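You operate a simulated robot arm through the tools that you are given. There is no shell and no other tool. Be economical: measure what you need, move in short steps, check, and stop when the job is done.

You are at the controls of a simulated two-armed robot. One attempt, no reset.

JOB
Fetch the black-gripped link and set it on the top shelf of the yellow rack. Open the blue rack drawer, put the small copper bar from the tall rack worktop inside and shut the drawer again. Pick up the blue chock with one hand, pass it to the other hand and put it on the handle end of the yellow cart. Take the banded black block from the green bench top and leave it on the top of the long steel bench. Take the orange block and put it on top of the small white box. The order is free.

The check looks at the end state, three seconds after you hand in, the way a careful person would. Anything else that was tipped, shoved, dropped, spilled or broken makes it a failure.

ROBOT AND FRAMES
Two 7-joint arms with fingered hands on one trunk, on a base that drives. Base frame: it is fixed to the floor where the robot stands at the start and does not move with it; the origin is under the middle of the robot, x ahead of it, y to its left, z up; the surface under the hand at the start is at about z = 860. Readings come in mm, degrees, newtons and seconds.
The left shoulder is at the start at [70, 166, 993], the right one opposite. With the tool pointing down near the work surface each hand reaches from about 420 to 960 mm from the robot's upright axis, wherever it stands, measured 20 degrees to its own side. Places, roughly: banded black block (6x3x3 cm) [1400, -6200, 900]; black-gripped link (14x5x3 cm) [500, 100, 900]; blue chock (6x20x15 cm) [1500, -8900, 900]; blue rack drawer [600, 2500, 800]; blue rack drawer inside [700, 2500, 700]; handle end of the yellow cart [-200, -9700, 800]; orange block (5x3x3 cm) [-900, -3400, 900]; small copper bar (3x18x2 cm) [900, 1400, 900]; small white box (7x16x12 cm) [-1300, -3200, 900]; top of the long steel bench (258x20 cm) [4080, -6820, 860]; top shelf of the yellow rack [3900, -2900, 1300]. Payload 4.1 kg a hand.
The TCP of each hand is the grasp point between the finger pads, 32 mm short of the fingertips. In the tool frame z runs along the fingers and y along their closing line. Largest opening 108 mm; the body of the gripper starts 38 mm behind the TCP. The gripper is a hand of 4 fingers: y runs from the thumb to the fingers, the wrist lies at [-16, -108, -186] in the tool frame, and closing takes about 1.5 s.
Orientation is told as [roll, pitch, yaw] about the base's x, y, z axes, in that order, counted from this pose: with the fingers straight down and the wrist toward the robot, the tool's x, y and z point along [0, 1, 0], [1, 0, 0] and [0, 0, -1] of the base frame.

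CONTROLS
- The arms move only by the tool drive_tool. It takes "left_increments", "right_increments" or both (then of equal length, played together; a hand with none holds still); each is a list of rows, each an object (a shift or turn left out is 0, a gripper value left out holds the last) with "delta_rot": the turn, a rotation vector about the base's x, y, z in degrees, a list of three; "xyz": the shift along the base's x, y, z in cm, a list of three; "gripper": the finger opening in cm, from 0 to 10.8. In form: [{"delta_rot": [ax, ay, az], "xyz": [tx, ty, tz], "gripper": gripper}, ...]. A call has 1 to 10 rows; each row is the pose to reach, as a shift and turn from the pose commanded when the call began. A row lasts 0.2 s, in which the tool goes at most 50 mm and 8.6 degrees; a call with a longer step from one row to the next is refused whole, and so is a gripper value outside its range. A pose out of reach is approached as far as the arm can. The call stops where the force on the tool passes 40 N (or 10 N more than at its start, if that is more) or the arm is blocked; 0.2 s more then pass. The fingers move at their own pace (about 45 mm/s each) and stop on an object; they squeeze with about 31 N. The grip force told is the motor's: it shows also when the fingers shut on nothing. Time passes only in rows, and 0.2 s behind the last, so rows that repeat a pose let the fingers close. The reply holds the time, the measured pose of the TCP, the force on the tool along the base axes, the opening and the grip force, in the units named above and with some noise, with the torque about the TCP (base axes, N m) and any sound that the robot's microphone picked up, and new pictures: "views" is both (left out), scene, wrist or none (wrist: the cameras of the hands that moved).
- Cameras (640 x 400 px; columns grow to the right, rows downward): "scene" is now at [142.5, 17.5, 1233.6]; the picture's right is [0.16, -0.99, 0.00], its down [-0.46, -0.07, -0.88] and it looks along [0.87, 0.14, -0.47] (base axes); focal length 237 px, centre (320, 200). "left" rides on the left gripper at [-64, -93, -131] in its tool frame; the picture's right is [-0.80, -0.28, 0.53], its down [0.55, -0.71, 0.45] and it looks along [0.25, 0.65, 0.72] (tool axes); focal length 247 px, centre (320, 200). "right" rides on the right gripper at [64, -93, -132] in its tool frame; the picture's right is [-0.80, 0.28, -0.53], its down [-0.55, -0.71, 0.45] and it looks along [-0.25, 0.65, 0.72] (tool axes); focal length 247 px, centre (320, 200). There is no depth. A picture from a camera that has moved, and an enlarged one, comes with that camera's place and axes in the base frame and with its lens.
- raise_lower(by): slides the trunk up (or, below 0, down) by that many mm; the arms and the scene camera ride with it, the base frame stays. It gives what a move gives, with no picture.
- drive_base(legs): drives the robot by 1 to 6 legs, each [ahead, left, turn to the left] in mm, mm and degrees, along the robot's own axes; the way and the turn of a leg run together, so that a leg with both is an arc; at most 1500 mm and 180 degrees a leg. The arms and the cameras ride along, it lands a little off, and it stops where it bumps. It gives what a move gives, and a new picture of the scene camera.
- grasp_type(shape, hand): the hand has 4 fingers and takes this shape, open, in about a second: jaw (thumb against the fingers, like two jaws); tri (thumb and two fingers); tip (a fingertip pinch); poke (one finger out to press); point (the index stretched); flat (the hand flat); cup (the hand cupped); fist (a fist). The gripper value then closes the fingers along that shape, each until it touches; the sizes above hold for jaw. It gives what a move gives, with no picture.
- aim_head(pan, tilt): turns the head with the scene camera to pan (to the left, within 86 degrees either way) and tilt (down, from -29 to 69), counted from straight ahead of the robot. It gives what a move gives, and a new picture of the scene camera.
- inspect(camera, box): a new picture of the part [left, top, right, bottom] of that camera's present view, enlarged. It takes no simulated time.
- sign_off(): hands the job in; it is judged then, once.

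Work in short steps. Places have to be worked out from the pictures, the camera data and where the tool is seen: move nearer, look again, correct. Check each grasp and each placing, and mend what went wrong. You have 196 turns and 260 pictures in all, those below and enlarged ones among them. Open the grippers and draw the arms clear of the work before you hand the job in, unless the task says otherwise; then end with one line.

The tools are called as name(argument=value, ...) on one line, values as JSON. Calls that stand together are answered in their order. drive_tool: Moves the arms, as the interface text tells. Its arguments: {"type":"object","properties":{"left_increments":{"type":"array","items":{"type":"object","properties":{"delta_rot":{"type":"array","items":{"type":"number"}},"xyz":{"type":"array","items":{"type":"number"}},"gripper":{"type":"number"}}}},"right_increments":{"type":"array","items":{"type":"object","properties":{"delta_rot":{"type":"array","items":{"type":"number"}},"xyz":{"type":"array","items":{"type":"number"}},"gripper":{"type":"number"}}}},"views":{"type":"string","enum":["both","scene","wrist","none"]}},"required":[]} The other tools are called the same way: raise_lower (by) slides the trunk up or down; grasp_type (shape, hand) gives the hand a shape; drive_base (legs) drives the base; aim_head (pan, tilt) turns the head that bears the scene camera; inspect (camera, box) takes an enlarged picture of a part of a camera's view; sign_off () hands the job in.

At the start:

```text
clock: 0.0
left_eef_pos: [552.9, 384.2, 1155.8]
left_tool_rot: [0.1, 0.0, 0.0]
left_force: [0.3, 0.0, 0.4]
left_moment: [-0.01, -0.02, 0.01]
left_opening: 107.7
left_grip_force: 0.0
left_shape: jaw
right_eef_pos: [689.9, -92.7, 1123.9]
right_tool_rot: [-0.1, 0.0, 0.0]
right_force: [-0.3, -0.2, -0.6]
right_moment: [0.01, 0.0, 0.03]
right_opening: 107.7
right_grip_force: 0.1
right_shape: jaw
trunk travel left (down, up): [-500.0, 440.0]
robot x, y, heading: [-2.9, -0.5, 0.0]
head pan, tilt: [9.2, 27.8]
```

scene: 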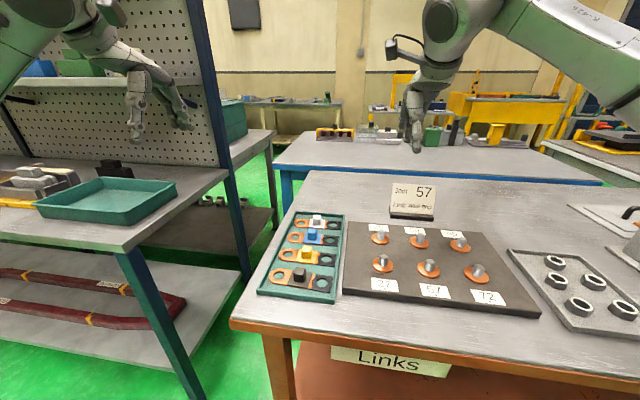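
right: 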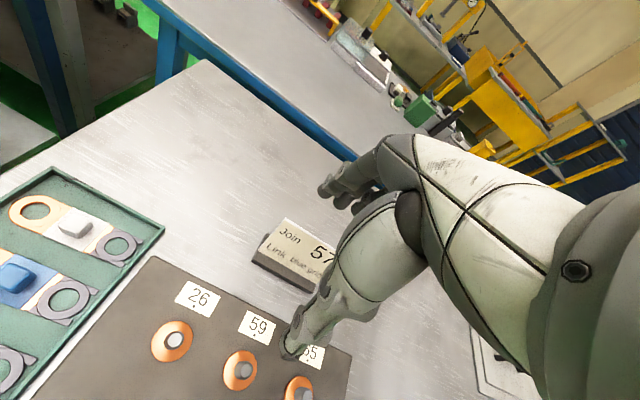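
left: 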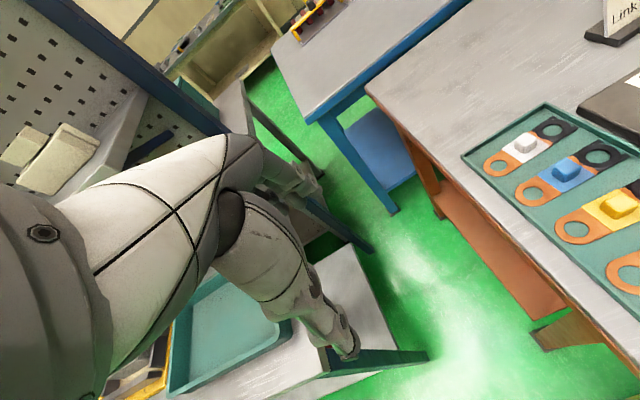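

The link with the black knob is nearest in the green tray, around [465,113]. I'll enlarge the view to see its shape.

inspect(camera="scene", box=[240, 200, 360, 310])

aim_head(pan=70, tilt=20)

aim_head(pan=-60, tilt=15)

```text
3.64 times, centred on (300, 255) of scene
camera zoom: at [142.5, 17.5, 1233.6], right [0.16, -0.99, 0.0], down [-0.46, -0.07, -0.88], along [0.87, 0.14, -0.47], focal length 863 px, centre (393, 0)
```

zoom: 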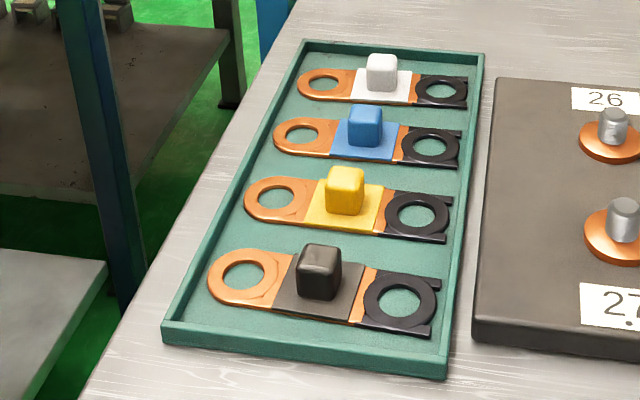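

```text
clock: 1.3
left_eef_pos: [554.4, 383.1, 1156.2]
left_tool_rot: [0.0, 0.2, 0.0]
left_force: [-0.1, -0.4, 0.0]
left_moment: [0.0, -0.01, -0.03]
left_opening: 107.3
left_grip_force: 0.1
left_shape: jaw
right_eef_pos: [689.7, -94.1, 1124.1]
right_tool_rot: [0.0, 0.0, -0.1]
right_force: [0.8, -0.3, -0.7]
right_moment: [-0.02, 0.04, -0.02]
right_opening: 107.4
right_grip_force: 0.0
right_shape: jaw
trunk travel left (down, up): [-500.0, 440.0]
robot x, y, heading: [-1.0, 3.1, -0.1]
head pan, tilt: [70.0, 20.0]
camera scene: at [84.4, 90.5, 1246.2], right [0.94, -0.34, 0.0], down [-0.12, -0.32, -0.94], along [0.32, 0.88, -0.34], focal length 237 px, centre (320, 200)
```

scene: 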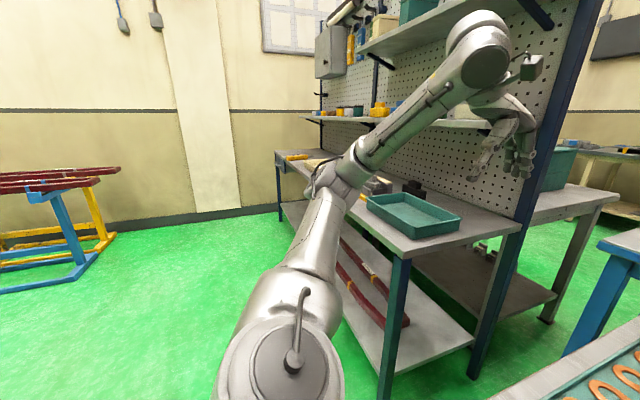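

```text
clock: 3.4
left_eef_pos: [552.9, 382.6, 1156.7]
left_tool_rot: [0.0, 0.1, 0.1]
left_force: [0.2, 0.3, -0.8]
left_moment: [0.0, -0.01, 0.01]
left_opening: 107.7
left_grip_force: 0.1
left_shape: jaw
right_eef_pos: [690.1, -94.4, 1123.6]
right_tool_rot: [0.0, -0.1, 0.1]
right_force: [0.0, -0.6, -0.1]
right_moment: [-0.03, -0.03, 0.04]
right_opening: 107.7
right_grip_force: 0.1
right_shape: jaw
trunk travel left (down, up): [-500.0, 440.0]
robot x, y, heading: [0.4, -3.0, -0.2]
head pan, tilt: [-60.0, 15.0]
camera scene: at [99.2, -77.9, 1254.3], right [-0.87, -0.5, 0.0], down [-0.13, 0.22, -0.97], along [0.48, -0.84, -0.26], focal length 237 px, centre (320, 200)
```

scene: 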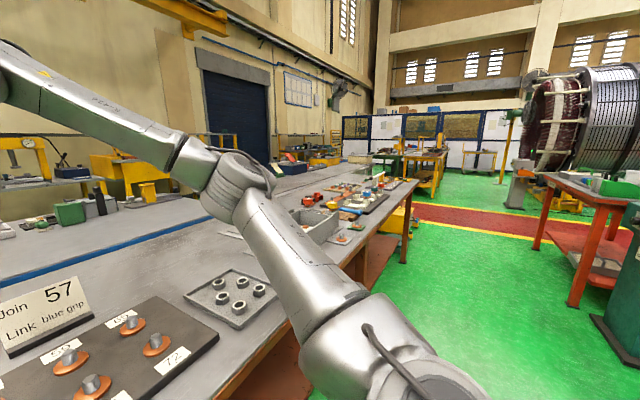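

The knob sits near [479,112] and I'll come back for it. The copper bar and drawer come first while both hands are free, so I'll back off, slide left along the rack and look at the worktop.

drive_base(legs=[[-350, 0, 0], [0, 1250, 0]])

aim_head(pan=15, tilt=20)

```text
clock: 11.6
left_eef_pos: [208.3, 1630.4, 1156.3]
left_tool_rot: [0.0, 0.1, -0.2]
left_force: [-0.2, 0.9, -0.4]
left_moment: [-0.01, -0.01, -0.01]
left_opening: 107.4
left_grip_force: 0.1
left_shape: jaw
right_eef_pos: [341.0, 1151.5, 1123.8]
right_tool_rot: [0.0, 0.0, -0.3]
right_force: [0.3, -0.4, 0.5]
right_moment: [0.02, 0.0, -0.02]
right_opening: 107.3
right_grip_force: 0.2
right_shape: jaw
trunk travel left (down, up): [-500.0, 440.0]
robot x, y, heading: [-350.9, 1249.2, -0.4]
head pan, tilt: [-60.0, 15.0]
camera scene: at [-249.0, 1170.9, 1254.4], right [-0.87, -0.49, 0.0], down [-0.13, 0.22, -0.97], along [0.48, -0.84, -0.26], focal length 237 px, centre (320, 200)
```

scene: 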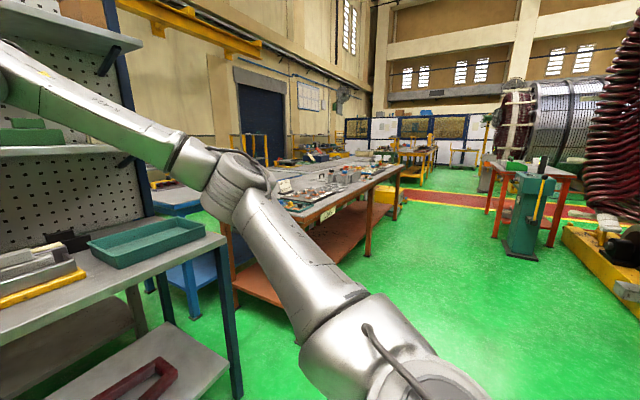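

```text
clock: 13.1
left_eef_pos: [208.8, 1629.0, 1156.1]
left_tool_rot: [0.0, 0.1, -0.3]
left_force: [0.3, -0.5, 0.3]
left_moment: [0.01, 0.0, 0.0]
left_opening: 107.8
left_grip_force: 0.1
left_shape: jaw
right_eef_pos: [341.1, 1150.3, 1124.6]
right_tool_rot: [0.1, 0.0, -0.3]
right_force: [-0.4, -0.5, 1.1]
right_moment: [0.03, 0.02, -0.01]
right_opening: 107.5
right_grip_force: 0.2
right_shape: jaw
trunk travel left (down, up): [-500.0, 440.0]
robot x, y, heading: [-344.9, 1248.7, -0.3]
head pan, tilt: [15.0, 20.0]
camera scene: at [-205.0, 1275.3, 1246.2], right [0.25, -0.97, 0.0], down [-0.33, -0.09, -0.94], along [0.91, 0.24, -0.34], focal length 237 px, centre (320, 200)
```

scene: 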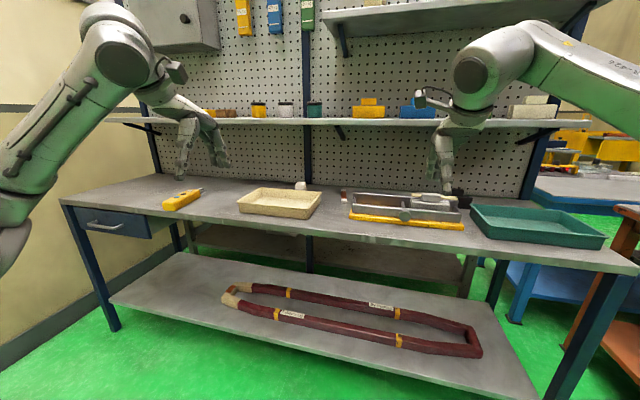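

The drawer with its handle is under the left end of the worktop. I'll enlarge the worktop middle to find the copper bar, and the drawer front too.

inspect(camera="scene", box=[220, 150, 480, 250])

inspect(camera="scene", box=[50, 170, 210, 270])

```text
2.46 times, centred on (350, 200) of scene
camera zoom: at [-205.0, 1275.3, 1246.2], right [0.25, -0.97, 0.0], down [-0.33, -0.09, -0.94], along [0.91, 0.24, -0.34], focal length 584 px, centre (246, 200)
```

zoom: 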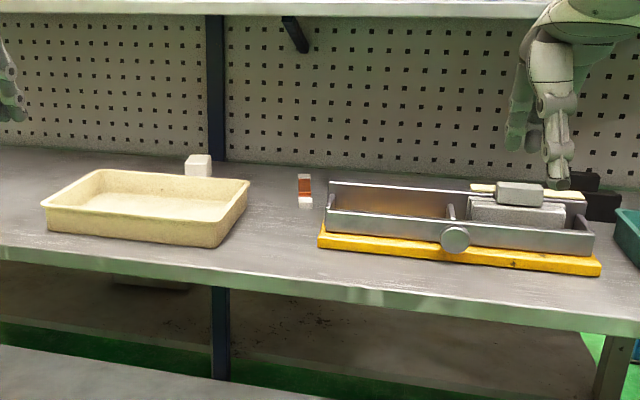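

```text
4.00 times, centred on (130, 220) of scene
camera zoom: at [-205.0, 1275.3, 1246.2], right [0.25, -0.97, 0.0], down [-0.33, -0.09, -0.94], along [0.91, 0.24, -0.34], focal length 949 px, centre (1080, 120)
```

zoom: 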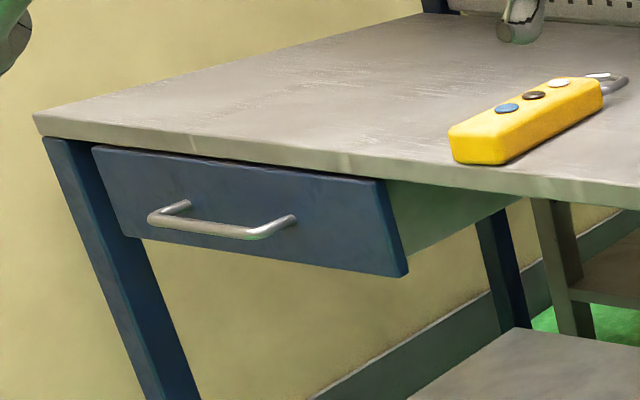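

The copper bar lies along x with white ends at about [850,1430,870], in front of the pegboard. I'll turn the right hand 90° so it closes across the bar, drawing it back a little first.

drive_tool(right_increments=[{"xyz": [-3, 0, 0], "delta_rot": [0, 0, 8.5]}, {"xyz": [-6, 0, 0], "delta_rot": [0, 0, 17]}, {"xyz": [-9, 0, 0], "delta_rot": [0, 0, 25.5]}, {"xyz": [-12, 0, 0], "delta_rot": [0, 0, 34]}, {"xyz": [-12, 0, 0], "delta_rot": [0, 0, 42.5]}, {"xyz": [-12, 0, 0], "delta_rot": [0, 0, 51]}, {"xyz": [-12, 0, 0], "delta_rot": [0, 0, 59.5]}, {"xyz": [-12, 0, 0], "delta_rot": [0, 0, 68]}, {"xyz": [-12, 0, 0], "delta_rot": [0, 0, 76.5]}, {"xyz": [-12, 0, 0], "delta_rot": [0, 0, 85]}], views="none")

drive_base(legs=[[0, 420, 0], [400, 0, 0]])

aim_head(pan=-15, tilt=25)

```text
clock: 15.3
left_eef_pos: [208.1, 1625.3, 1157.2]
left_tool_rot: [0.0, 0.0, -0.4]
left_force: [0.8, 0.0, 0.7]
left_moment: [0.04, 0.01, -0.02]
left_opening: 107.7
left_grip_force: 0.0
left_shape: jaw
right_eef_pos: [57.6, 1170.6, 1117.8]
right_tool_rot: [0.7, -0.2, 82.9]
right_force: [-1.1, -1.2, -0.1]
right_moment: [0.03, -0.02, 0.0]
right_opening: 107.9
right_grip_force: 0.0
right_shape: jaw
right hand out of reach, approached as far as the arm can: row 6, 7, 8, 9, 10
trunk travel left (down, up): [-500.0, 440.0]
robot x, y, heading: [-347.0, 1244.4, -0.6]
head pan, tilt: [15.0, 20.0]
```

```text
clock: 20.0
left_eef_pos: [612.6, 2046.9, 1156.4]
left_tool_rot: [0.0, 0.1, -0.6]
left_force: [-0.8, 1.2, -1.4]
left_moment: [-0.01, 0.02, -0.01]
left_opening: 107.6
left_grip_force: 0.0
left_shape: jaw
right_eef_pos: [459.8, 1594.9, 1117.1]
right_tool_rot: [0.8, 0.0, 82.8]
right_force: [-0.2, -0.7, 0.5]
right_moment: [0.02, -0.01, 0.0]
right_opening: 107.8
right_grip_force: 0.1
right_shape: jaw
trunk travel left (down, up): [-500.0, 440.0]
robot x, y, heading: [51.3, 1665.4, -0.3]
head pan, tilt: [15.0, 20.0]
camera scene: at [198.2, 1694.9, 1246.1], right [0.25, -0.97, 0.0], down [-0.33, -0.09, -0.94], along [0.91, 0.23, -0.34], focal length 237 px, centre (320, 200)
```

scene: 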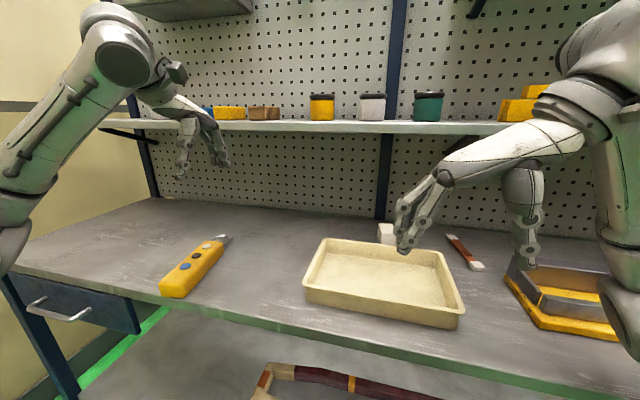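

```text
clock: 20.9
left_eef_pos: [612.1, 2046.6, 1155.9]
left_tool_rot: [0.0, 0.1, -0.6]
left_force: [-0.4, -1.0, 0.3]
left_moment: [-0.01, -0.01, 0.03]
left_opening: 107.9
left_grip_force: 0.0
left_shape: jaw
right_eef_pos: [460.6, 1594.1, 1116.3]
right_tool_rot: [0.8, -0.1, 82.9]
right_force: [-0.3, 0.2, -0.6]
right_moment: [0.0, 0.01, -0.02]
right_opening: 107.9
right_grip_force: 0.0
right_shape: jaw
trunk travel left (down, up): [-500.0, 440.0]
robot x, y, heading: [51.2, 1669.9, -0.7]
head pan, tilt: [-15.0, 25.0]
camera scene: at [196.2, 1647.0, 1238.1], right [-0.27, -0.96, 0.0], down [-0.41, 0.11, -0.91], along [0.87, -0.24, -0.42], focal length 237 px, centre (320, 200)
```

scene: 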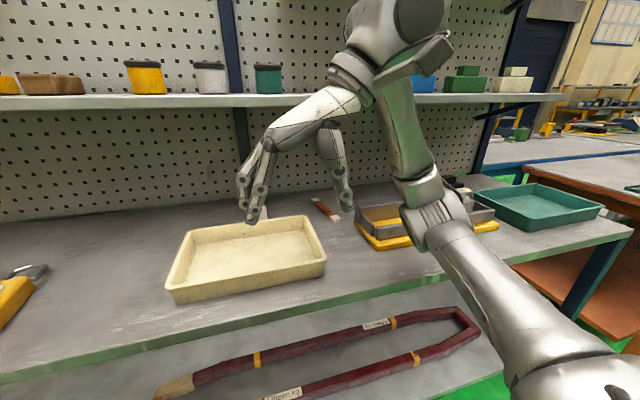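

The bar runs from about [787,1429] to [960,1454]. I'll enlarge to see the clearance to the fixture on its right.

inspect(camera="scene", box=[260, 170, 420, 270])

```text
4.00 times, centred on (340, 220) of scene
camera zoom: at [196.2, 1647.0, 1238.1], right [-0.27, -0.96, 0.0], down [-0.41, 0.11, -0.91], along [0.87, -0.24, -0.42], focal length 949 px, centre (240, 120)
```

zoom: 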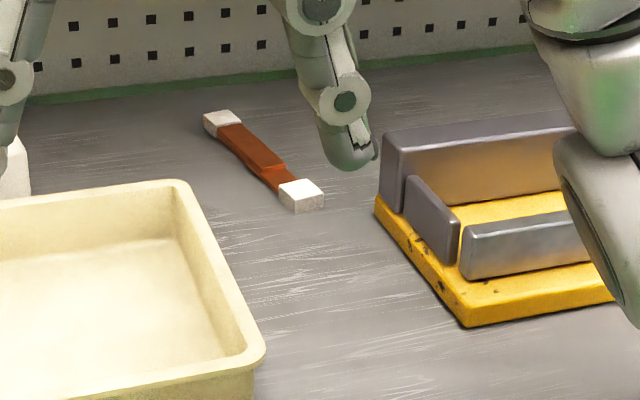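

The bar axis is about 10.5° off x with centre at [873,1443]; I'll grip at about [848,1439]. I'll move the right hand above it, yaw about 100°, opening 7 cm.

drive_tool(right_increments=[{"xyz": [4, -1.7, 0], "delta_rot": [0, 0, 2]}, {"xyz": [8, -3.4, 0], "delta_rot": [0, 0, 4]}, {"xyz": [12, -5.1, 0], "delta_rot": [0, 0, 6]}, {"xyz": [16, -6.8, 0], "delta_rot": [0, 0, 8]}, {"xyz": [20, -8.5, 0], "delta_rot": [0, 0, 10]}, {"xyz": [24, -10.2, -1], "delta_rot": [0, 0, 12]}, {"xyz": [28, -11.9, -3], "delta_rot": [0, 0, 14]}, {"xyz": [32, -13.6, -5], "delta_rot": [0, 0, 16]}, {"xyz": [36, -15.5, -7], "delta_rot": [0, 0, 17.5]}, {"xyz": [38.8, -15.5, -9], "delta_rot": [0, 0, 17.5], "gripper": 7}], views="both")

```text
clock: 23.1
left_eef_pos: [613.0, 2046.1, 1156.4]
left_tool_rot: [0.0, 0.0, -0.5]
left_force: [-0.4, -0.2, -0.2]
left_moment: [0.01, -0.01, -0.01]
left_opening: 107.8
left_grip_force: 0.0
left_shape: jaw
right_eef_pos: [387.6, 1580.2, 1091.4]
right_tool_rot: [0.9, -0.2, 100.3]
right_force: [0.2, -0.5, -0.3]
right_moment: [-0.01, 0.03, -0.02]
right_opening: 73.6
right_grip_force: 0.2
right_shape: jaw
right hand out of reach, approached as far as the arm can: row 1, 2, 3, 4, 5, 6, 7, 8, 9, 10
trunk travel left (down, up): [-500.0, 440.0]
robot x, y, heading: [58.0, 1671.1, -0.8]
head pan, tilt: [-15.0, 25.0]
camera scene: at [196.0, 1647.0, 1238.1], right [-0.27, -0.96, 0.0], down [-0.41, 0.11, -0.91], along [0.87, -0.24, -0.42], focal length 237 px, centre (320, 200)
camera right: at [341.8, 1478.4, 1224.1], right [0.74, 0.42, 0.52], down [0.66, -0.6, -0.46], along [0.12, 0.68, -0.72], focal length 247 px, centre (320, 200)
```

scene: 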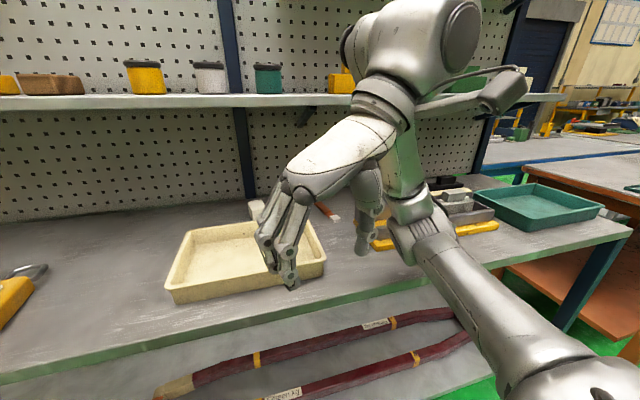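
right: 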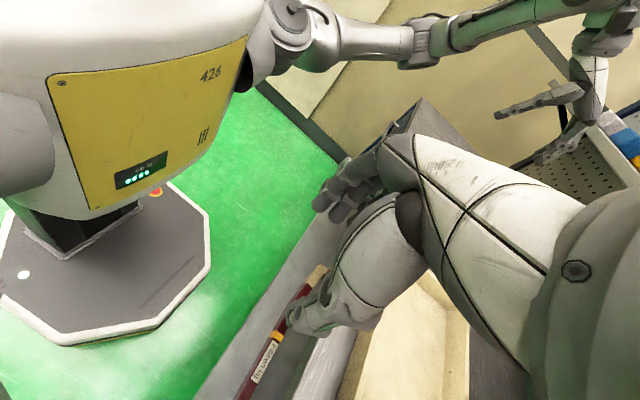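

Turned that way the right arm folds and loses reach. I'll unwind the right hand the other way and test negative yaw.

drive_tool(right_increments=[{"xyz": [0, 0, 0], "delta_rot": [0, 0, -8.5]}, {"xyz": [0, 0, 0], "delta_rot": [0, 0, -17]}, {"xyz": [0, 0, 1], "delta_rot": [0, 0, -25.5]}, {"xyz": [0, 0, 2], "delta_rot": [0, 0, -34]}, {"xyz": [2, 0, 3], "delta_rot": [0, 0, -42.5]}, {"xyz": [4, 0, 4], "delta_rot": [0, 0, -51]}, {"xyz": [6, 0, 4], "delta_rot": [0, 0, -59.5]}, {"xyz": [8, 0, 4], "delta_rot": [0, 0, -68]}, {"xyz": [10, 0, 4], "delta_rot": [0, 0, -76.5]}, {"xyz": [12, 0, 4], "delta_rot": [0, 0, -85]}], views="none")

drive_tool(right_increments=[{"xyz": [2, 0, 0], "delta_rot": [0, 0, -8.5]}, {"xyz": [4, 0, 0], "delta_rot": [0, 0, -17]}, {"xyz": [6, 0, 1], "delta_rot": [0, 0, -25.5]}, {"xyz": [8, 0, 2], "delta_rot": [0, 0, -34]}, {"xyz": [10, 0, 3], "delta_rot": [0, 0, -42.5]}, {"xyz": [12, 0, 3], "delta_rot": [0, 0, -51]}, {"xyz": [14, 0, 3], "delta_rot": [0, 0, -59.5]}, {"xyz": [14, 0, 3], "delta_rot": [0, 0, -68]}, {"xyz": [14, 0, 3], "delta_rot": [0, 0, -76.5]}, {"xyz": [14, 0, 3], "delta_rot": [0, 0, -85]}], views="scene")

```text
clock: 25.3
left_eef_pos: [613.0, 2047.0, 1155.8]
left_tool_rot: [0.1, 0.2, -0.6]
left_force: [0.0, 0.7, -0.1]
left_moment: [0.01, 0.02, -0.01]
left_opening: 107.6
left_grip_force: 0.1
left_shape: jaw
right_eef_pos: [516.9, 1579.3, 1138.0]
right_tool_rot: [0.7, -0.1, 15.2]
right_force: [0.5, 0.1, -0.6]
right_moment: [-0.03, 0.01, 0.04]
right_opening: 70.3
right_grip_force: 0.1
right_shape: jaw
trunk travel left (down, up): [-500.0, 440.0]
robot x, y, heading: [54.0, 1668.8, -0.3]
head pan, tilt: [-15.0, 25.0]
```

```text
clock: 27.5
left_eef_pos: [612.5, 2047.6, 1156.6]
left_tool_rot: [-0.1, 0.0, -0.6]
left_force: [-0.1, -0.2, 0.0]
left_moment: [0.02, 0.02, -0.02]
left_opening: 107.5
left_grip_force: 0.0
left_shape: jaw
right_eef_pos: [655.8, 1579.9, 1168.2]
right_tool_rot: [0.8, -0.1, -70.0]
right_force: [0.5, -0.4, 1.0]
right_moment: [-0.02, 0.0, 0.01]
right_opening: 70.4
right_grip_force: 0.1
right_shape: jaw
trunk travel left (down, up): [-500.0, 440.0]
robot x, y, heading: [51.7, 1669.2, -0.5]
head pan, tilt: [-15.0, 25.0]
camera scene: at [195.8, 1647.8, 1238.1], right [-0.27, -0.96, 0.0], down [-0.41, 0.11, -0.91], along [0.87, -0.24, -0.42], focal length 237 px, centre (320, 200)
```

scene: 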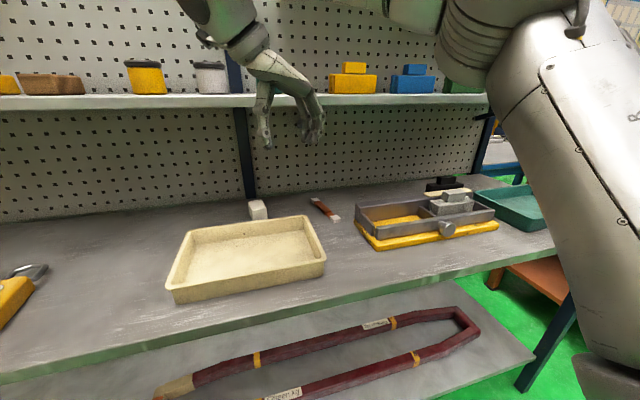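

Negative yaw keeps good reach. The shelf overhangs near the bar, so I'll lower the trunk and pitch the fingers forward, which keeps wrist and forearm under and out from the shelf edge.

raise_lower(by=-160)

drive_tool(right_increments=[{"xyz": [0, -2, 0], "delta_rot": [0, -7, 0]}, {"xyz": [0, -4, 0], "delta_rot": [0, -14, 0]}, {"xyz": [3, -6, 0], "delta_rot": [0, -21, 0]}, {"xyz": [6, -9, 0], "delta_rot": [0, -28, 0]}, {"xyz": [9, -12, -1], "delta_rot": [0, -35, 0]}, {"xyz": [12, -14, -2], "delta_rot": [0, -35, 0]}], views="both")

```text
clock: 29.3
left_eef_pos: [612.3, 2046.5, 995.0]
left_tool_rot: [0.0, 0.0, -0.6]
left_force: [0.3, -0.1, 0.0]
left_moment: [-0.01, 0.01, 0.03]
left_opening: 107.5
left_grip_force: 0.1
left_shape: jaw
right_eef_pos: [656.4, 1579.8, 1006.8]
right_tool_rot: [0.8, -0.2, -69.7]
right_force: [0.3, -0.2, 0.3]
right_moment: [0.0, -0.02, -0.01]
right_opening: 70.1
right_grip_force: 0.1
right_shape: jaw
trunk travel left (down, up): [-340.0, 600.0]
robot x, y, heading: [56.7, 1669.1, -0.6]
head pan, tilt: [-15.0, 25.0]
```

```text
clock: 30.7
left_eef_pos: [613.5, 2045.9, 995.7]
left_tool_rot: [0.0, 0.1, -0.5]
left_force: [0.2, 0.0, -1.0]
left_moment: [-0.01, 0.03, 0.03]
left_opening: 107.8
left_grip_force: 0.1
left_shape: jaw
right_eef_pos: [778.4, 1438.9, 986.0]
right_tool_rot: [34.0, -11.5, -73.1]
right_force: [-0.1, 0.0, -0.9]
right_moment: [0.0, 0.02, 0.01]
right_opening: 70.0
right_grip_force: 0.2
right_shape: jaw
trunk travel left (down, up): [-340.0, 600.0]
robot x, y, heading: [52.2, 1669.6, -0.5]
head pan, tilt: [-15.0, 25.0]
camera scene: at [196.8, 1646.7, 1078.0], right [-0.27, -0.96, 0.0], down [-0.41, 0.11, -0.91], along [0.87, -0.24, -0.42], focal length 237 px, centre (320, 200)
camera right: at [723.1, 1548.6, 1110.8], right [-0.84, -0.54, 0.05], down [-0.36, 0.47, -0.81], along [0.41, -0.69, -0.59], focal length 247 px, centre (320, 200)
```

scene: 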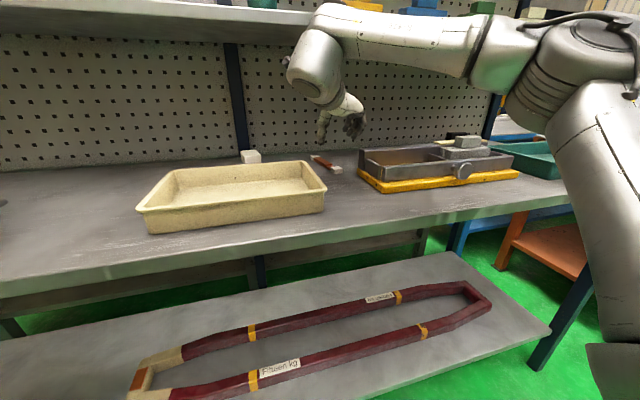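
right: 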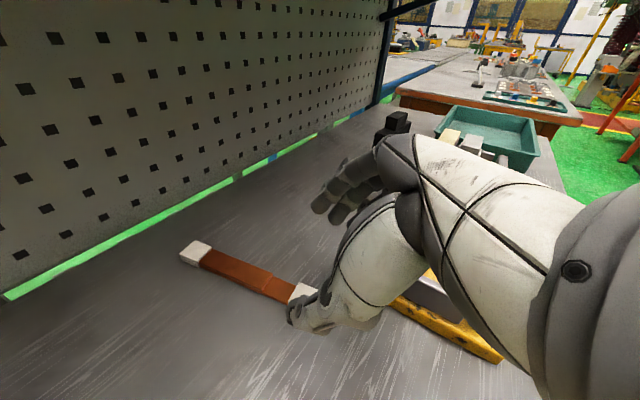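

Bar confirmed by the wrist camera: centre about [877,1441], axis about 12°. I'll correct the tilt so the closing line is level and square to the bar, and come down to 4 cm above the grip height.

drive_tool(right_increments=[{"xyz": [3, -0.2, 0], "delta_rot": [5.6, 0.5, -2.2]}, {"xyz": [7, -0.4, -1], "delta_rot": [11.3, 1, -4.5]}, {"xyz": [7, -0.4, -5], "delta_rot": [11.3, 1, -4.5]}], views="both")

```text
clock: 31.5
left_eef_pos: [613.3, 2045.4, 997.1]
left_tool_rot: [0.1, 0.1, -0.6]
left_force: [0.4, -1.0, 0.0]
left_moment: [0.02, 0.01, -0.02]
left_opening: 107.6
left_grip_force: 0.0
left_shape: jaw
right_eef_pos: [846.1, 1433.9, 936.3]
right_tool_rot: [35.9, -0.2, -78.1]
right_force: [0.4, -0.4, -0.3]
right_moment: [-0.02, -0.01, -0.01]
right_opening: 70.3
right_grip_force: 0.1
right_shape: jaw
trunk travel left (down, up): [-340.0, 600.0]
robot x, y, heading: [50.3, 1668.4, -0.8]
head pan, tilt: [-15.0, 25.0]
camera scene: at [196.5, 1646.2, 1078.1], right [-0.27, -0.96, 0.0], down [-0.41, 0.11, -0.91], along [0.87, -0.24, -0.42], focal length 237 px, centre (320, 200)
camera right: at [802.6, 1521.2, 1081.1], right [-0.88, -0.48, -0.03], down [-0.32, 0.65, -0.69], along [0.35, -0.59, -0.72], focal length 247 px, centre (320, 200)
```

scene: 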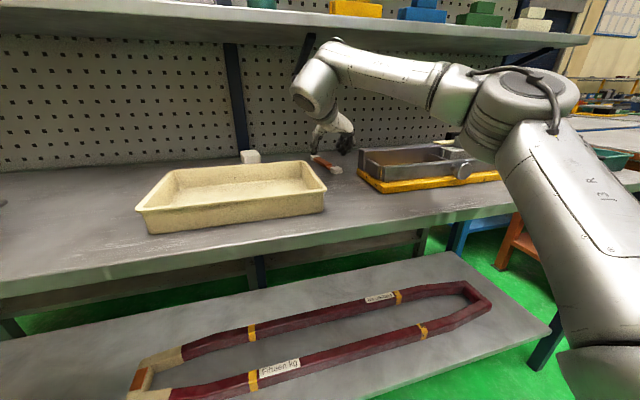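
right: 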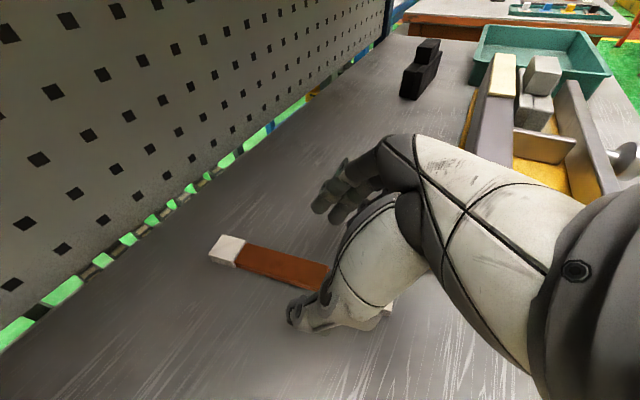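

Bar lies between thumb and fingers. I'll descend to about z 896 and close.

drive_tool(right_increments=[{"xyz": [0, 0.2, -2]}, {"xyz": [0, 0.2, -3]}, {"xyz": [0, 0.2, -3.6]}, {"xyz": [0, 0.2, -4]}], views="wrist")

```text
clock: 32.5
left_eef_pos: [611.5, 2048.2, 996.1]
left_tool_rot: [-0.1, 0.0, -0.7]
left_force: [0.2, 0.1, 0.3]
left_moment: [0.04, -0.01, -0.02]
left_opening: 107.6
left_grip_force: 0.0
left_shape: jaw
right_eef_pos: [844.7, 1438.3, 899.1]
right_tool_rot: [36.2, -0.5, -77.8]
right_force: [-2.2, -0.5, 9.1]
right_moment: [-0.44, 0.04, -0.1]
right_opening: 70.3
right_grip_force: 0.1
right_shape: jaw
trunk travel left (down, up): [-340.0, 600.0]
robot x, y, heading: [53.7, 1669.7, -0.7]
head pan, tilt: [-15.0, 25.0]
camera right: at [800.7, 1524.8, 1044.6], right [-0.88, -0.48, -0.04], down [-0.32, 0.65, -0.69], along [0.35, -0.59, -0.72], focal length 247 px, centre (320, 200)
```

right: 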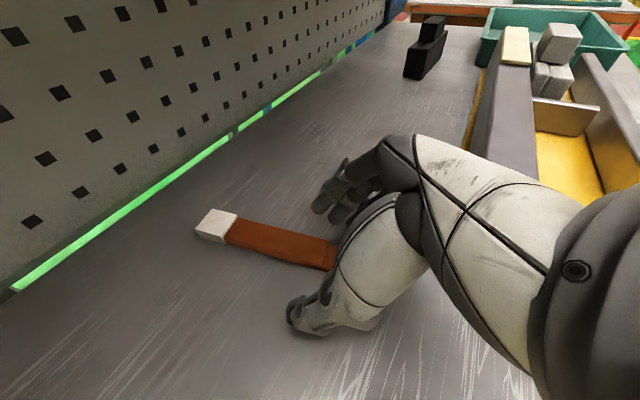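

Light contact with the worktop, bar between the fingers. I'll raise a couple of mm and close.

drive_tool(right_increments=[{"xyz": [0, 0, 0.3], "gripper": 0}, {"xyz": [0, 0, 0.3], "gripper": 0}, {"xyz": [0, 0, 0.3], "gripper": 0}, {"xyz": [0, 0, 0.3], "gripper": 0}, {"xyz": [0, 0, 0.3], "gripper": 0}, {"xyz": [0, 0, 0.3], "gripper": 0}, {"xyz": [0, 0, 0.3], "gripper": 0}], views="wrist")

```text
clock: 34.1
left_eef_pos: [613.3, 2046.6, 995.9]
left_tool_rot: [0.0, 0.0, -0.6]
left_force: [1.1, 0.5, -0.8]
left_moment: [-0.03, 0.0, 0.03]
left_opening: 107.8
left_grip_force: 0.2
left_shape: jaw
right_eef_pos: [845.5, 1438.0, 901.1]
right_tool_rot: [35.9, -0.3, -77.9]
right_force: [0.6, -0.9, -0.1]
right_moment: [-0.03, 0.01, 0.02]
right_opening: 0.1
right_grip_force: 31.5
right_shape: jaw
trunk travel left (down, up): [-340.0, 600.0]
robot x, y, heading: [55.4, 1668.2, -0.5]
head pan, tilt: [-15.0, 25.0]
camera right: at [802.0, 1524.6, 1045.2], right [-0.88, -0.48, -0.03], down [-0.33, 0.65, -0.69], along [0.35, -0.59, -0.72], focal length 247 px, centre (320, 200)
```

right: 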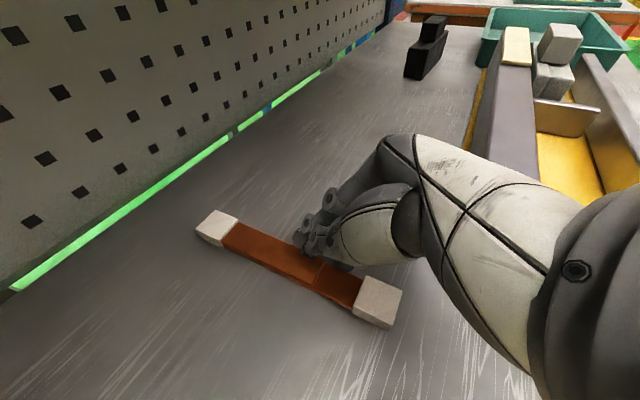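

The fingers closed on nothing. The thumb seems to have ridden over the bar, nudging it a little to +y. I'll lift, open, shift over it and look at the fingertip heights.

drive_tool(right_increments=[{"xyz": [0, 0, 3], "gripper": 0}, {"xyz": [0, 1.4, 4], "gripper": 5.5}, {"xyz": [0, 1.4, 4], "gripper": 5.5}, {"xyz": [0, 1.4, 4], "gripper": 5.5}, {"xyz": [0, 1.4, 4], "gripper": 5.5}], views="none")

inspect(camera="right", box=[180, 150, 440, 350])

inspect(camera="scene", box=[260, 100, 420, 200])

```text
clock: 35.3
left_eef_pos: [612.4, 2046.1, 995.9]
left_tool_rot: [0.1, 0.0, -0.6]
left_force: [-0.3, -0.3, 1.1]
left_moment: [-0.01, 0.0, 0.02]
left_opening: 107.6
left_grip_force: 0.1
left_shape: jaw
right_eef_pos: [845.9, 1452.3, 940.9]
right_tool_rot: [35.9, -0.3, -77.8]
right_force: [-0.6, 0.2, 1.0]
right_moment: [0.0, 0.03, -0.02]
right_opening: 54.6
right_grip_force: 0.0
right_shape: jaw
trunk travel left (down, up): [-340.0, 600.0]
robot x, y, heading: [55.4, 1670.3, -0.5]
head pan, tilt: [-15.0, 25.0]
```

```text
2.00 times, centred on (310, 250) of right
camera zoom: at [801.5, 1538.8, 1084.9], right [-0.88, -0.48, -0.03], down [-0.33, 0.65, -0.69], along [0.35, -0.59, -0.72], focal length 494 px, centre (340, 100)
```

zoom: 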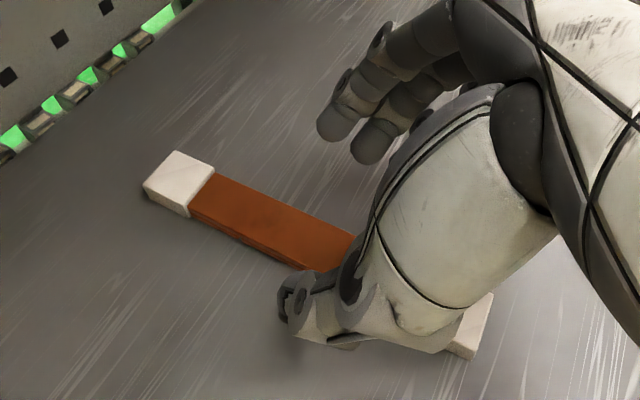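

```text
4.00 times, centred on (340, 150) of scene
camera zoom: at [196.0, 1646.8, 1078.1], right [-0.27, -0.96, 0.0], down [-0.41, 0.11, -0.91], along [0.87, -0.24, -0.42], focal length 949 px, centre (240, 400)
```

zoom: 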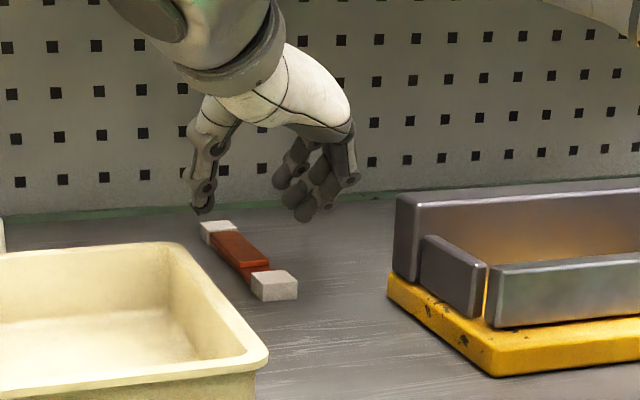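

With the 35° tilt the lowest finger touches well before the thumb. The shelf front works out at x≈940, z≈1190, so a vertical hand fits. I'll straighten the tool above the bar, which is now at [874,1452] nearly along x.

drive_tool(right_increments=[{"xyz": [0.3, 0, 0.5], "delta_rot": [-0.8, 7.1, -2.1]}, {"xyz": [0.6, 0, 1], "delta_rot": [-1.6, 14.3, -4.2]}, {"xyz": [0.9, 0, 1.5], "delta_rot": [-2.4, 21.5, -6.3]}, {"xyz": [1.2, 0, 2], "delta_rot": [-3.3, 28.6, -8.5]}, {"xyz": [1.5, 0, 2], "delta_rot": [-4.1, 35.8, -10.6]}, {"xyz": [1.5, 0, 2], "delta_rot": [-4.1, 35.8, -10.6], "gripper": 6}], views="both")

inspect(camera="scene", box=[260, 100, 420, 200])

```text
clock: 36.7
left_eef_pos: [611.5, 2046.5, 997.0]
left_tool_rot: [0.1, 0.0, -0.6]
left_force: [0.7, -0.2, -0.2]
left_moment: [0.01, 0.0, -0.01]
left_opening: 107.7
left_grip_force: 0.0
left_shape: jaw
right_eef_pos: [817.2, 1441.6, 942.5]
right_tool_rot: [-0.1, -0.2, -88.7]
right_force: [-0.4, -0.3, -0.8]
right_moment: [0.0, -0.04, -0.03]
right_opening: 59.8
right_grip_force: 0.1
right_shape: jaw
right hand out of reach, approached as far as the arm can: row 4, 5, 6
trunk travel left (down, up): [-340.0, 600.0]
robot x, y, heading: [53.2, 1670.3, -0.6]
head pan, tilt: [-15.0, 25.0]
camera scene: at [196.1, 1646.7, 1078.3], right [-0.27, -0.96, 0.0], down [-0.41, 0.11, -0.91], along [0.87, -0.24, -0.42], focal length 237 px, centre (320, 200)
camera right: at [879.4, 1537.9, 1075.0], right [-0.79, -0.3, 0.54], down [-0.57, 0.69, -0.45], along [-0.23, -0.66, -0.72], focal length 247 px, centre (320, 200)
```

scene: 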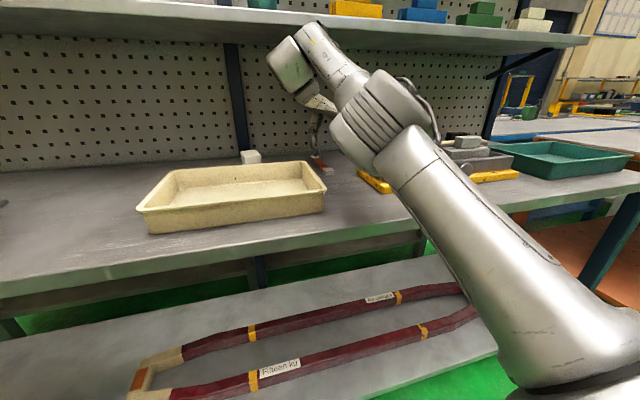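
right: 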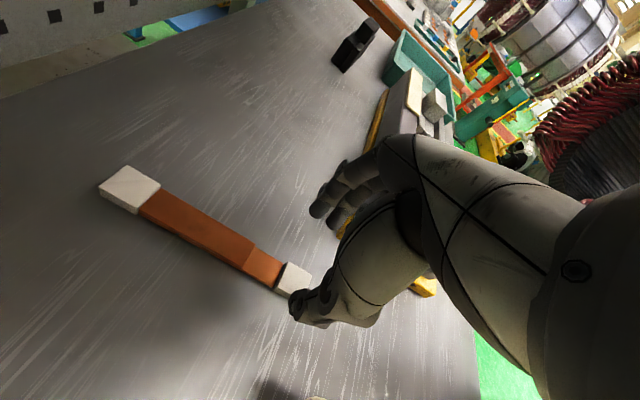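

```text
4.00 times, centred on (340, 150) of scene
camera zoom: at [196.1, 1646.7, 1078.3], right [-0.27, -0.96, 0.0], down [-0.41, 0.11, -0.91], along [0.87, -0.24, -0.42], focal length 949 px, centre (240, 400)
```

zoom: 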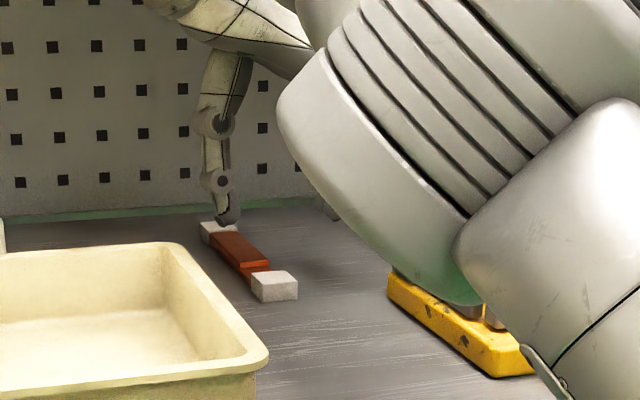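

Out of reach with the elbow swinging low near the fixture. I'll raise the trunk, draw the hand back, then stand a bit closer and further left.

raise_lower(by=130)

drive_tool(right_increments=[{"xyz": [-4, 0, 0]}, {"xyz": [-8, 0, 0]}, {"xyz": [-12, 0, 0]}, {"xyz": [-16, 0, 0]}], views="none")

drive_base(legs=[[0, 150, 0], [80, 0, 0]])

```text
clock: 37.9
left_eef_pos: [616.4, 2036.7, 1090.2]
left_tool_rot: [0.2, 0.6, -1.0]
left_force: [2.2, -1.0, -0.4]
left_moment: [0.07, 0.18, -0.03]
left_opening: 107.5
left_grip_force: 0.0
left_shape: jaw
right_eef_pos: [820.8, 1419.4, 918.8]
right_tool_rot: [-10.0, -0.4, -90.0]
right_force: [1.9, -1.7, -2.6]
right_moment: [0.07, 0.16, 0.01]
right_opening: 59.5
right_grip_force: 0.0
right_shape: jaw
trunk travel left (down, up): [-432.0, 508.0]
robot x, y, heading: [48.4, 1668.8, -0.7]
head pan, tilt: [-15.0, 25.0]
stopped: the arm was blocked; the commanded pose is now the measured one
```

```text
clock: 38.9
left_eef_pos: [608.5, 2042.8, 1088.5]
left_tool_rot: [-0.1, 0.1, -0.9]
left_force: [0.4, 0.0, 0.3]
left_moment: [0.01, 0.02, 0.0]
left_opening: 107.6
left_grip_force: 0.0
left_shape: jaw
right_eef_pos: [815.4, 1425.3, 921.8]
right_tool_rot: [-9.5, -0.7, -89.9]
right_force: [0.6, -0.5, 0.0]
right_moment: [-0.01, 0.05, -0.03]
right_opening: 59.7
right_grip_force: 0.1
right_shape: jaw
right hand out of reach, approached as far as the arm can: row 1, 2, 3, 4
trunk travel left (down, up): [-432.0, 508.0]
robot x, y, heading: [45.2, 1667.1, -0.7]
head pan, tilt: [-15.0, 25.0]
```

```text
clock: 40.9
left_eef_pos: [691.6, 2191.2, 1087.6]
left_tool_rot: [0.0, 0.1, -0.9]
left_force: [0.1, 0.6, -0.3]
left_moment: [-0.01, -0.01, 0.01]
left_opening: 107.7
left_grip_force: 0.0
left_shape: jaw
right_eef_pos: [897.2, 1574.8, 921.4]
right_tool_rot: [-9.5, -0.7, -89.9]
right_force: [0.0, 0.3, -0.1]
right_moment: [0.0, 0.02, -0.01]
right_opening: 59.7
right_grip_force: 0.0
right_shape: jaw
trunk travel left (down, up): [-432.0, 508.0]
robot x, y, heading: [129.0, 1817.4, -0.9]
head pan, tilt: [-15.0, 25.0]
camera scene: at [273.0, 1794.5, 1170.4], right [-0.28, -0.96, 0.0], down [-0.41, 0.12, -0.91], along [0.87, -0.25, -0.42], focal length 237 px, centre (320, 200)
```

scene: 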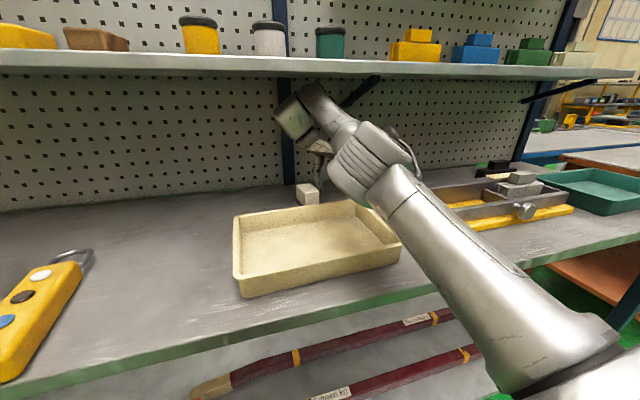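

The raise was blocked (probably by the shelf) and the base then moved; I need to check that nothing was disturbed. I'll look closely.

inspect(camera="scene", box=[220, 50, 460, 200])

inspect(camera="right", box=[0, 0, 640, 400])

```text
2.67 times, centred on (340, 125) of scene
camera zoom: at [273.0, 1794.5, 1170.4], right [-0.28, -0.96, 0.0], down [-0.41, 0.12, -0.91], along [0.87, -0.25, -0.42], focal length 633 px, centre (267, 400)
```

zoom: 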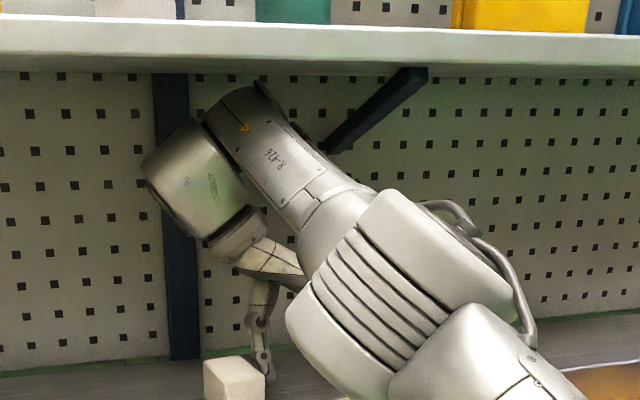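

```text
1.00 times, centred on (320, 200) of right (not enlarged: the box is as wide or as high as the picture)
camera zoom: at [982.1, 1670.2, 1039.9], right [-0.7, -0.28, 0.66], down [-0.62, 0.7, -0.36], along [-0.36, -0.66, -0.66], focal length 247 px, centre (320, 200)
```

zoom: 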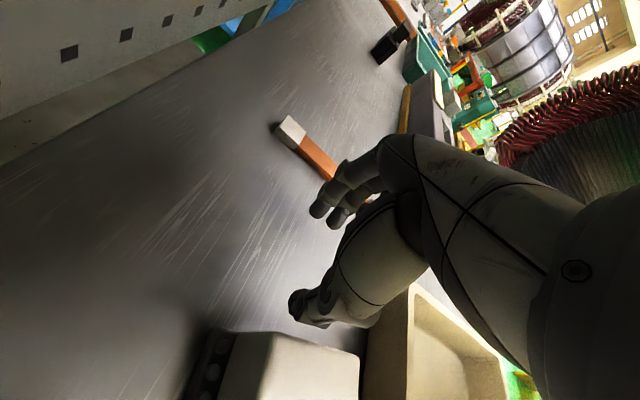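

Nothing is disturbed yet: the white cube and tray are untouched and the bar is in view. I'll retrace exactly (back 80, right 150), then back out along x between tray and fixture.

drive_base(legs=[[-80, 0, 0], [0, -148, 0], [-350, 0, 0]])

```text
clock: 43.6
left_eef_pos: [560.9, 2048.4, 1087.2]
left_tool_rot: [0.0, 0.1, -0.6]
left_force: [0.2, 0.3, -0.3]
left_moment: [0.0, 0.02, -0.01]
left_opening: 107.3
left_grip_force: 0.0
left_shape: jaw
right_eef_pos: [776.2, 1436.7, 921.2]
right_tool_rot: [-8.6, -0.6, -88.1]
right_force: [22.3, 2.6, -2.7]
right_moment: [0.05, 0.32, 1.32]
right_opening: 59.7
right_grip_force: 0.0
right_shape: jaw
trunk travel left (down, up): [-432.0, 508.0]
robot x, y, heading: [-0.3, 1676.3, -0.6]
head pan, tilt: [-15.0, 25.0]
stopped in leg 3: the force on the tool passed its limit at 80 N (the readings are from after the stop); the commanded pose is now the measured one
camera scene: at [144.5, 1648.8, 1170.1], right [-0.27, -0.96, 0.0], down [-0.41, 0.11, -0.9], along [0.87, -0.24, -0.43], focal length 237 px, centre (320, 200)
```

scene: 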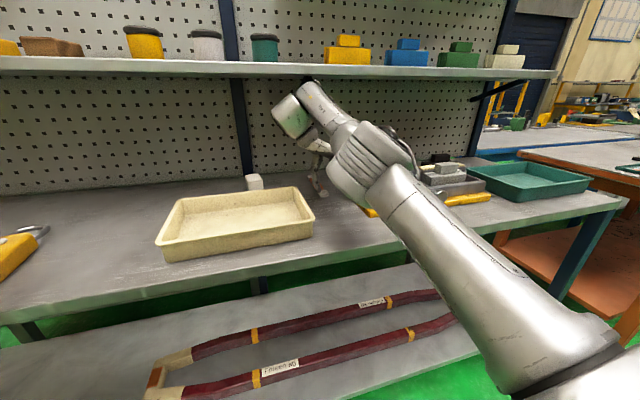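

The fingers caught something at y≈1377, which is the fixture's rear corner. I'll look at it.

inspect(camera="right", box=[0, 0, 640, 400])

inspect(camera="scene", box=[240, 130, 500, 260])

```text
1.00 times, centred on (320, 200) of right (not enlarged: the box is as wide or as high as the picture)
camera zoom: at [854.5, 1534.8, 1041.4], right [-0.7, -0.3, 0.65], down [-0.63, 0.68, -0.37], along [-0.33, -0.67, -0.67], focal length 247 px, centre (320, 200)
```

zoom: 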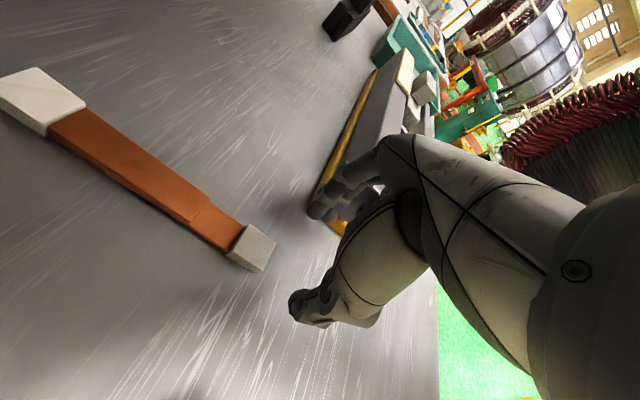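

```text
2.46 times, centred on (370, 195) of scene
camera zoom: at [144.5, 1648.8, 1170.1], right [-0.27, -0.96, 0.0], down [-0.41, 0.11, -0.9], along [0.87, -0.24, -0.43], focal length 584 px, centre (197, 212)
```

zoom: 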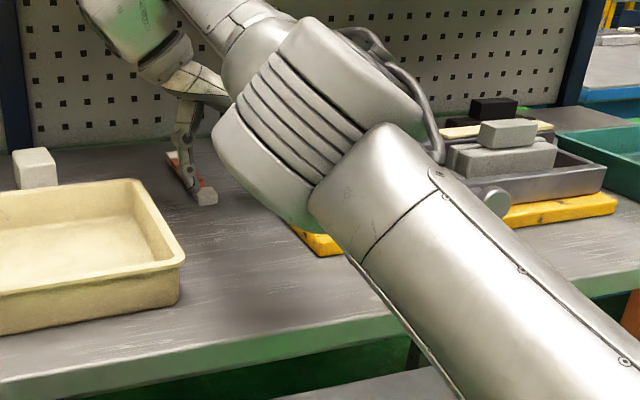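

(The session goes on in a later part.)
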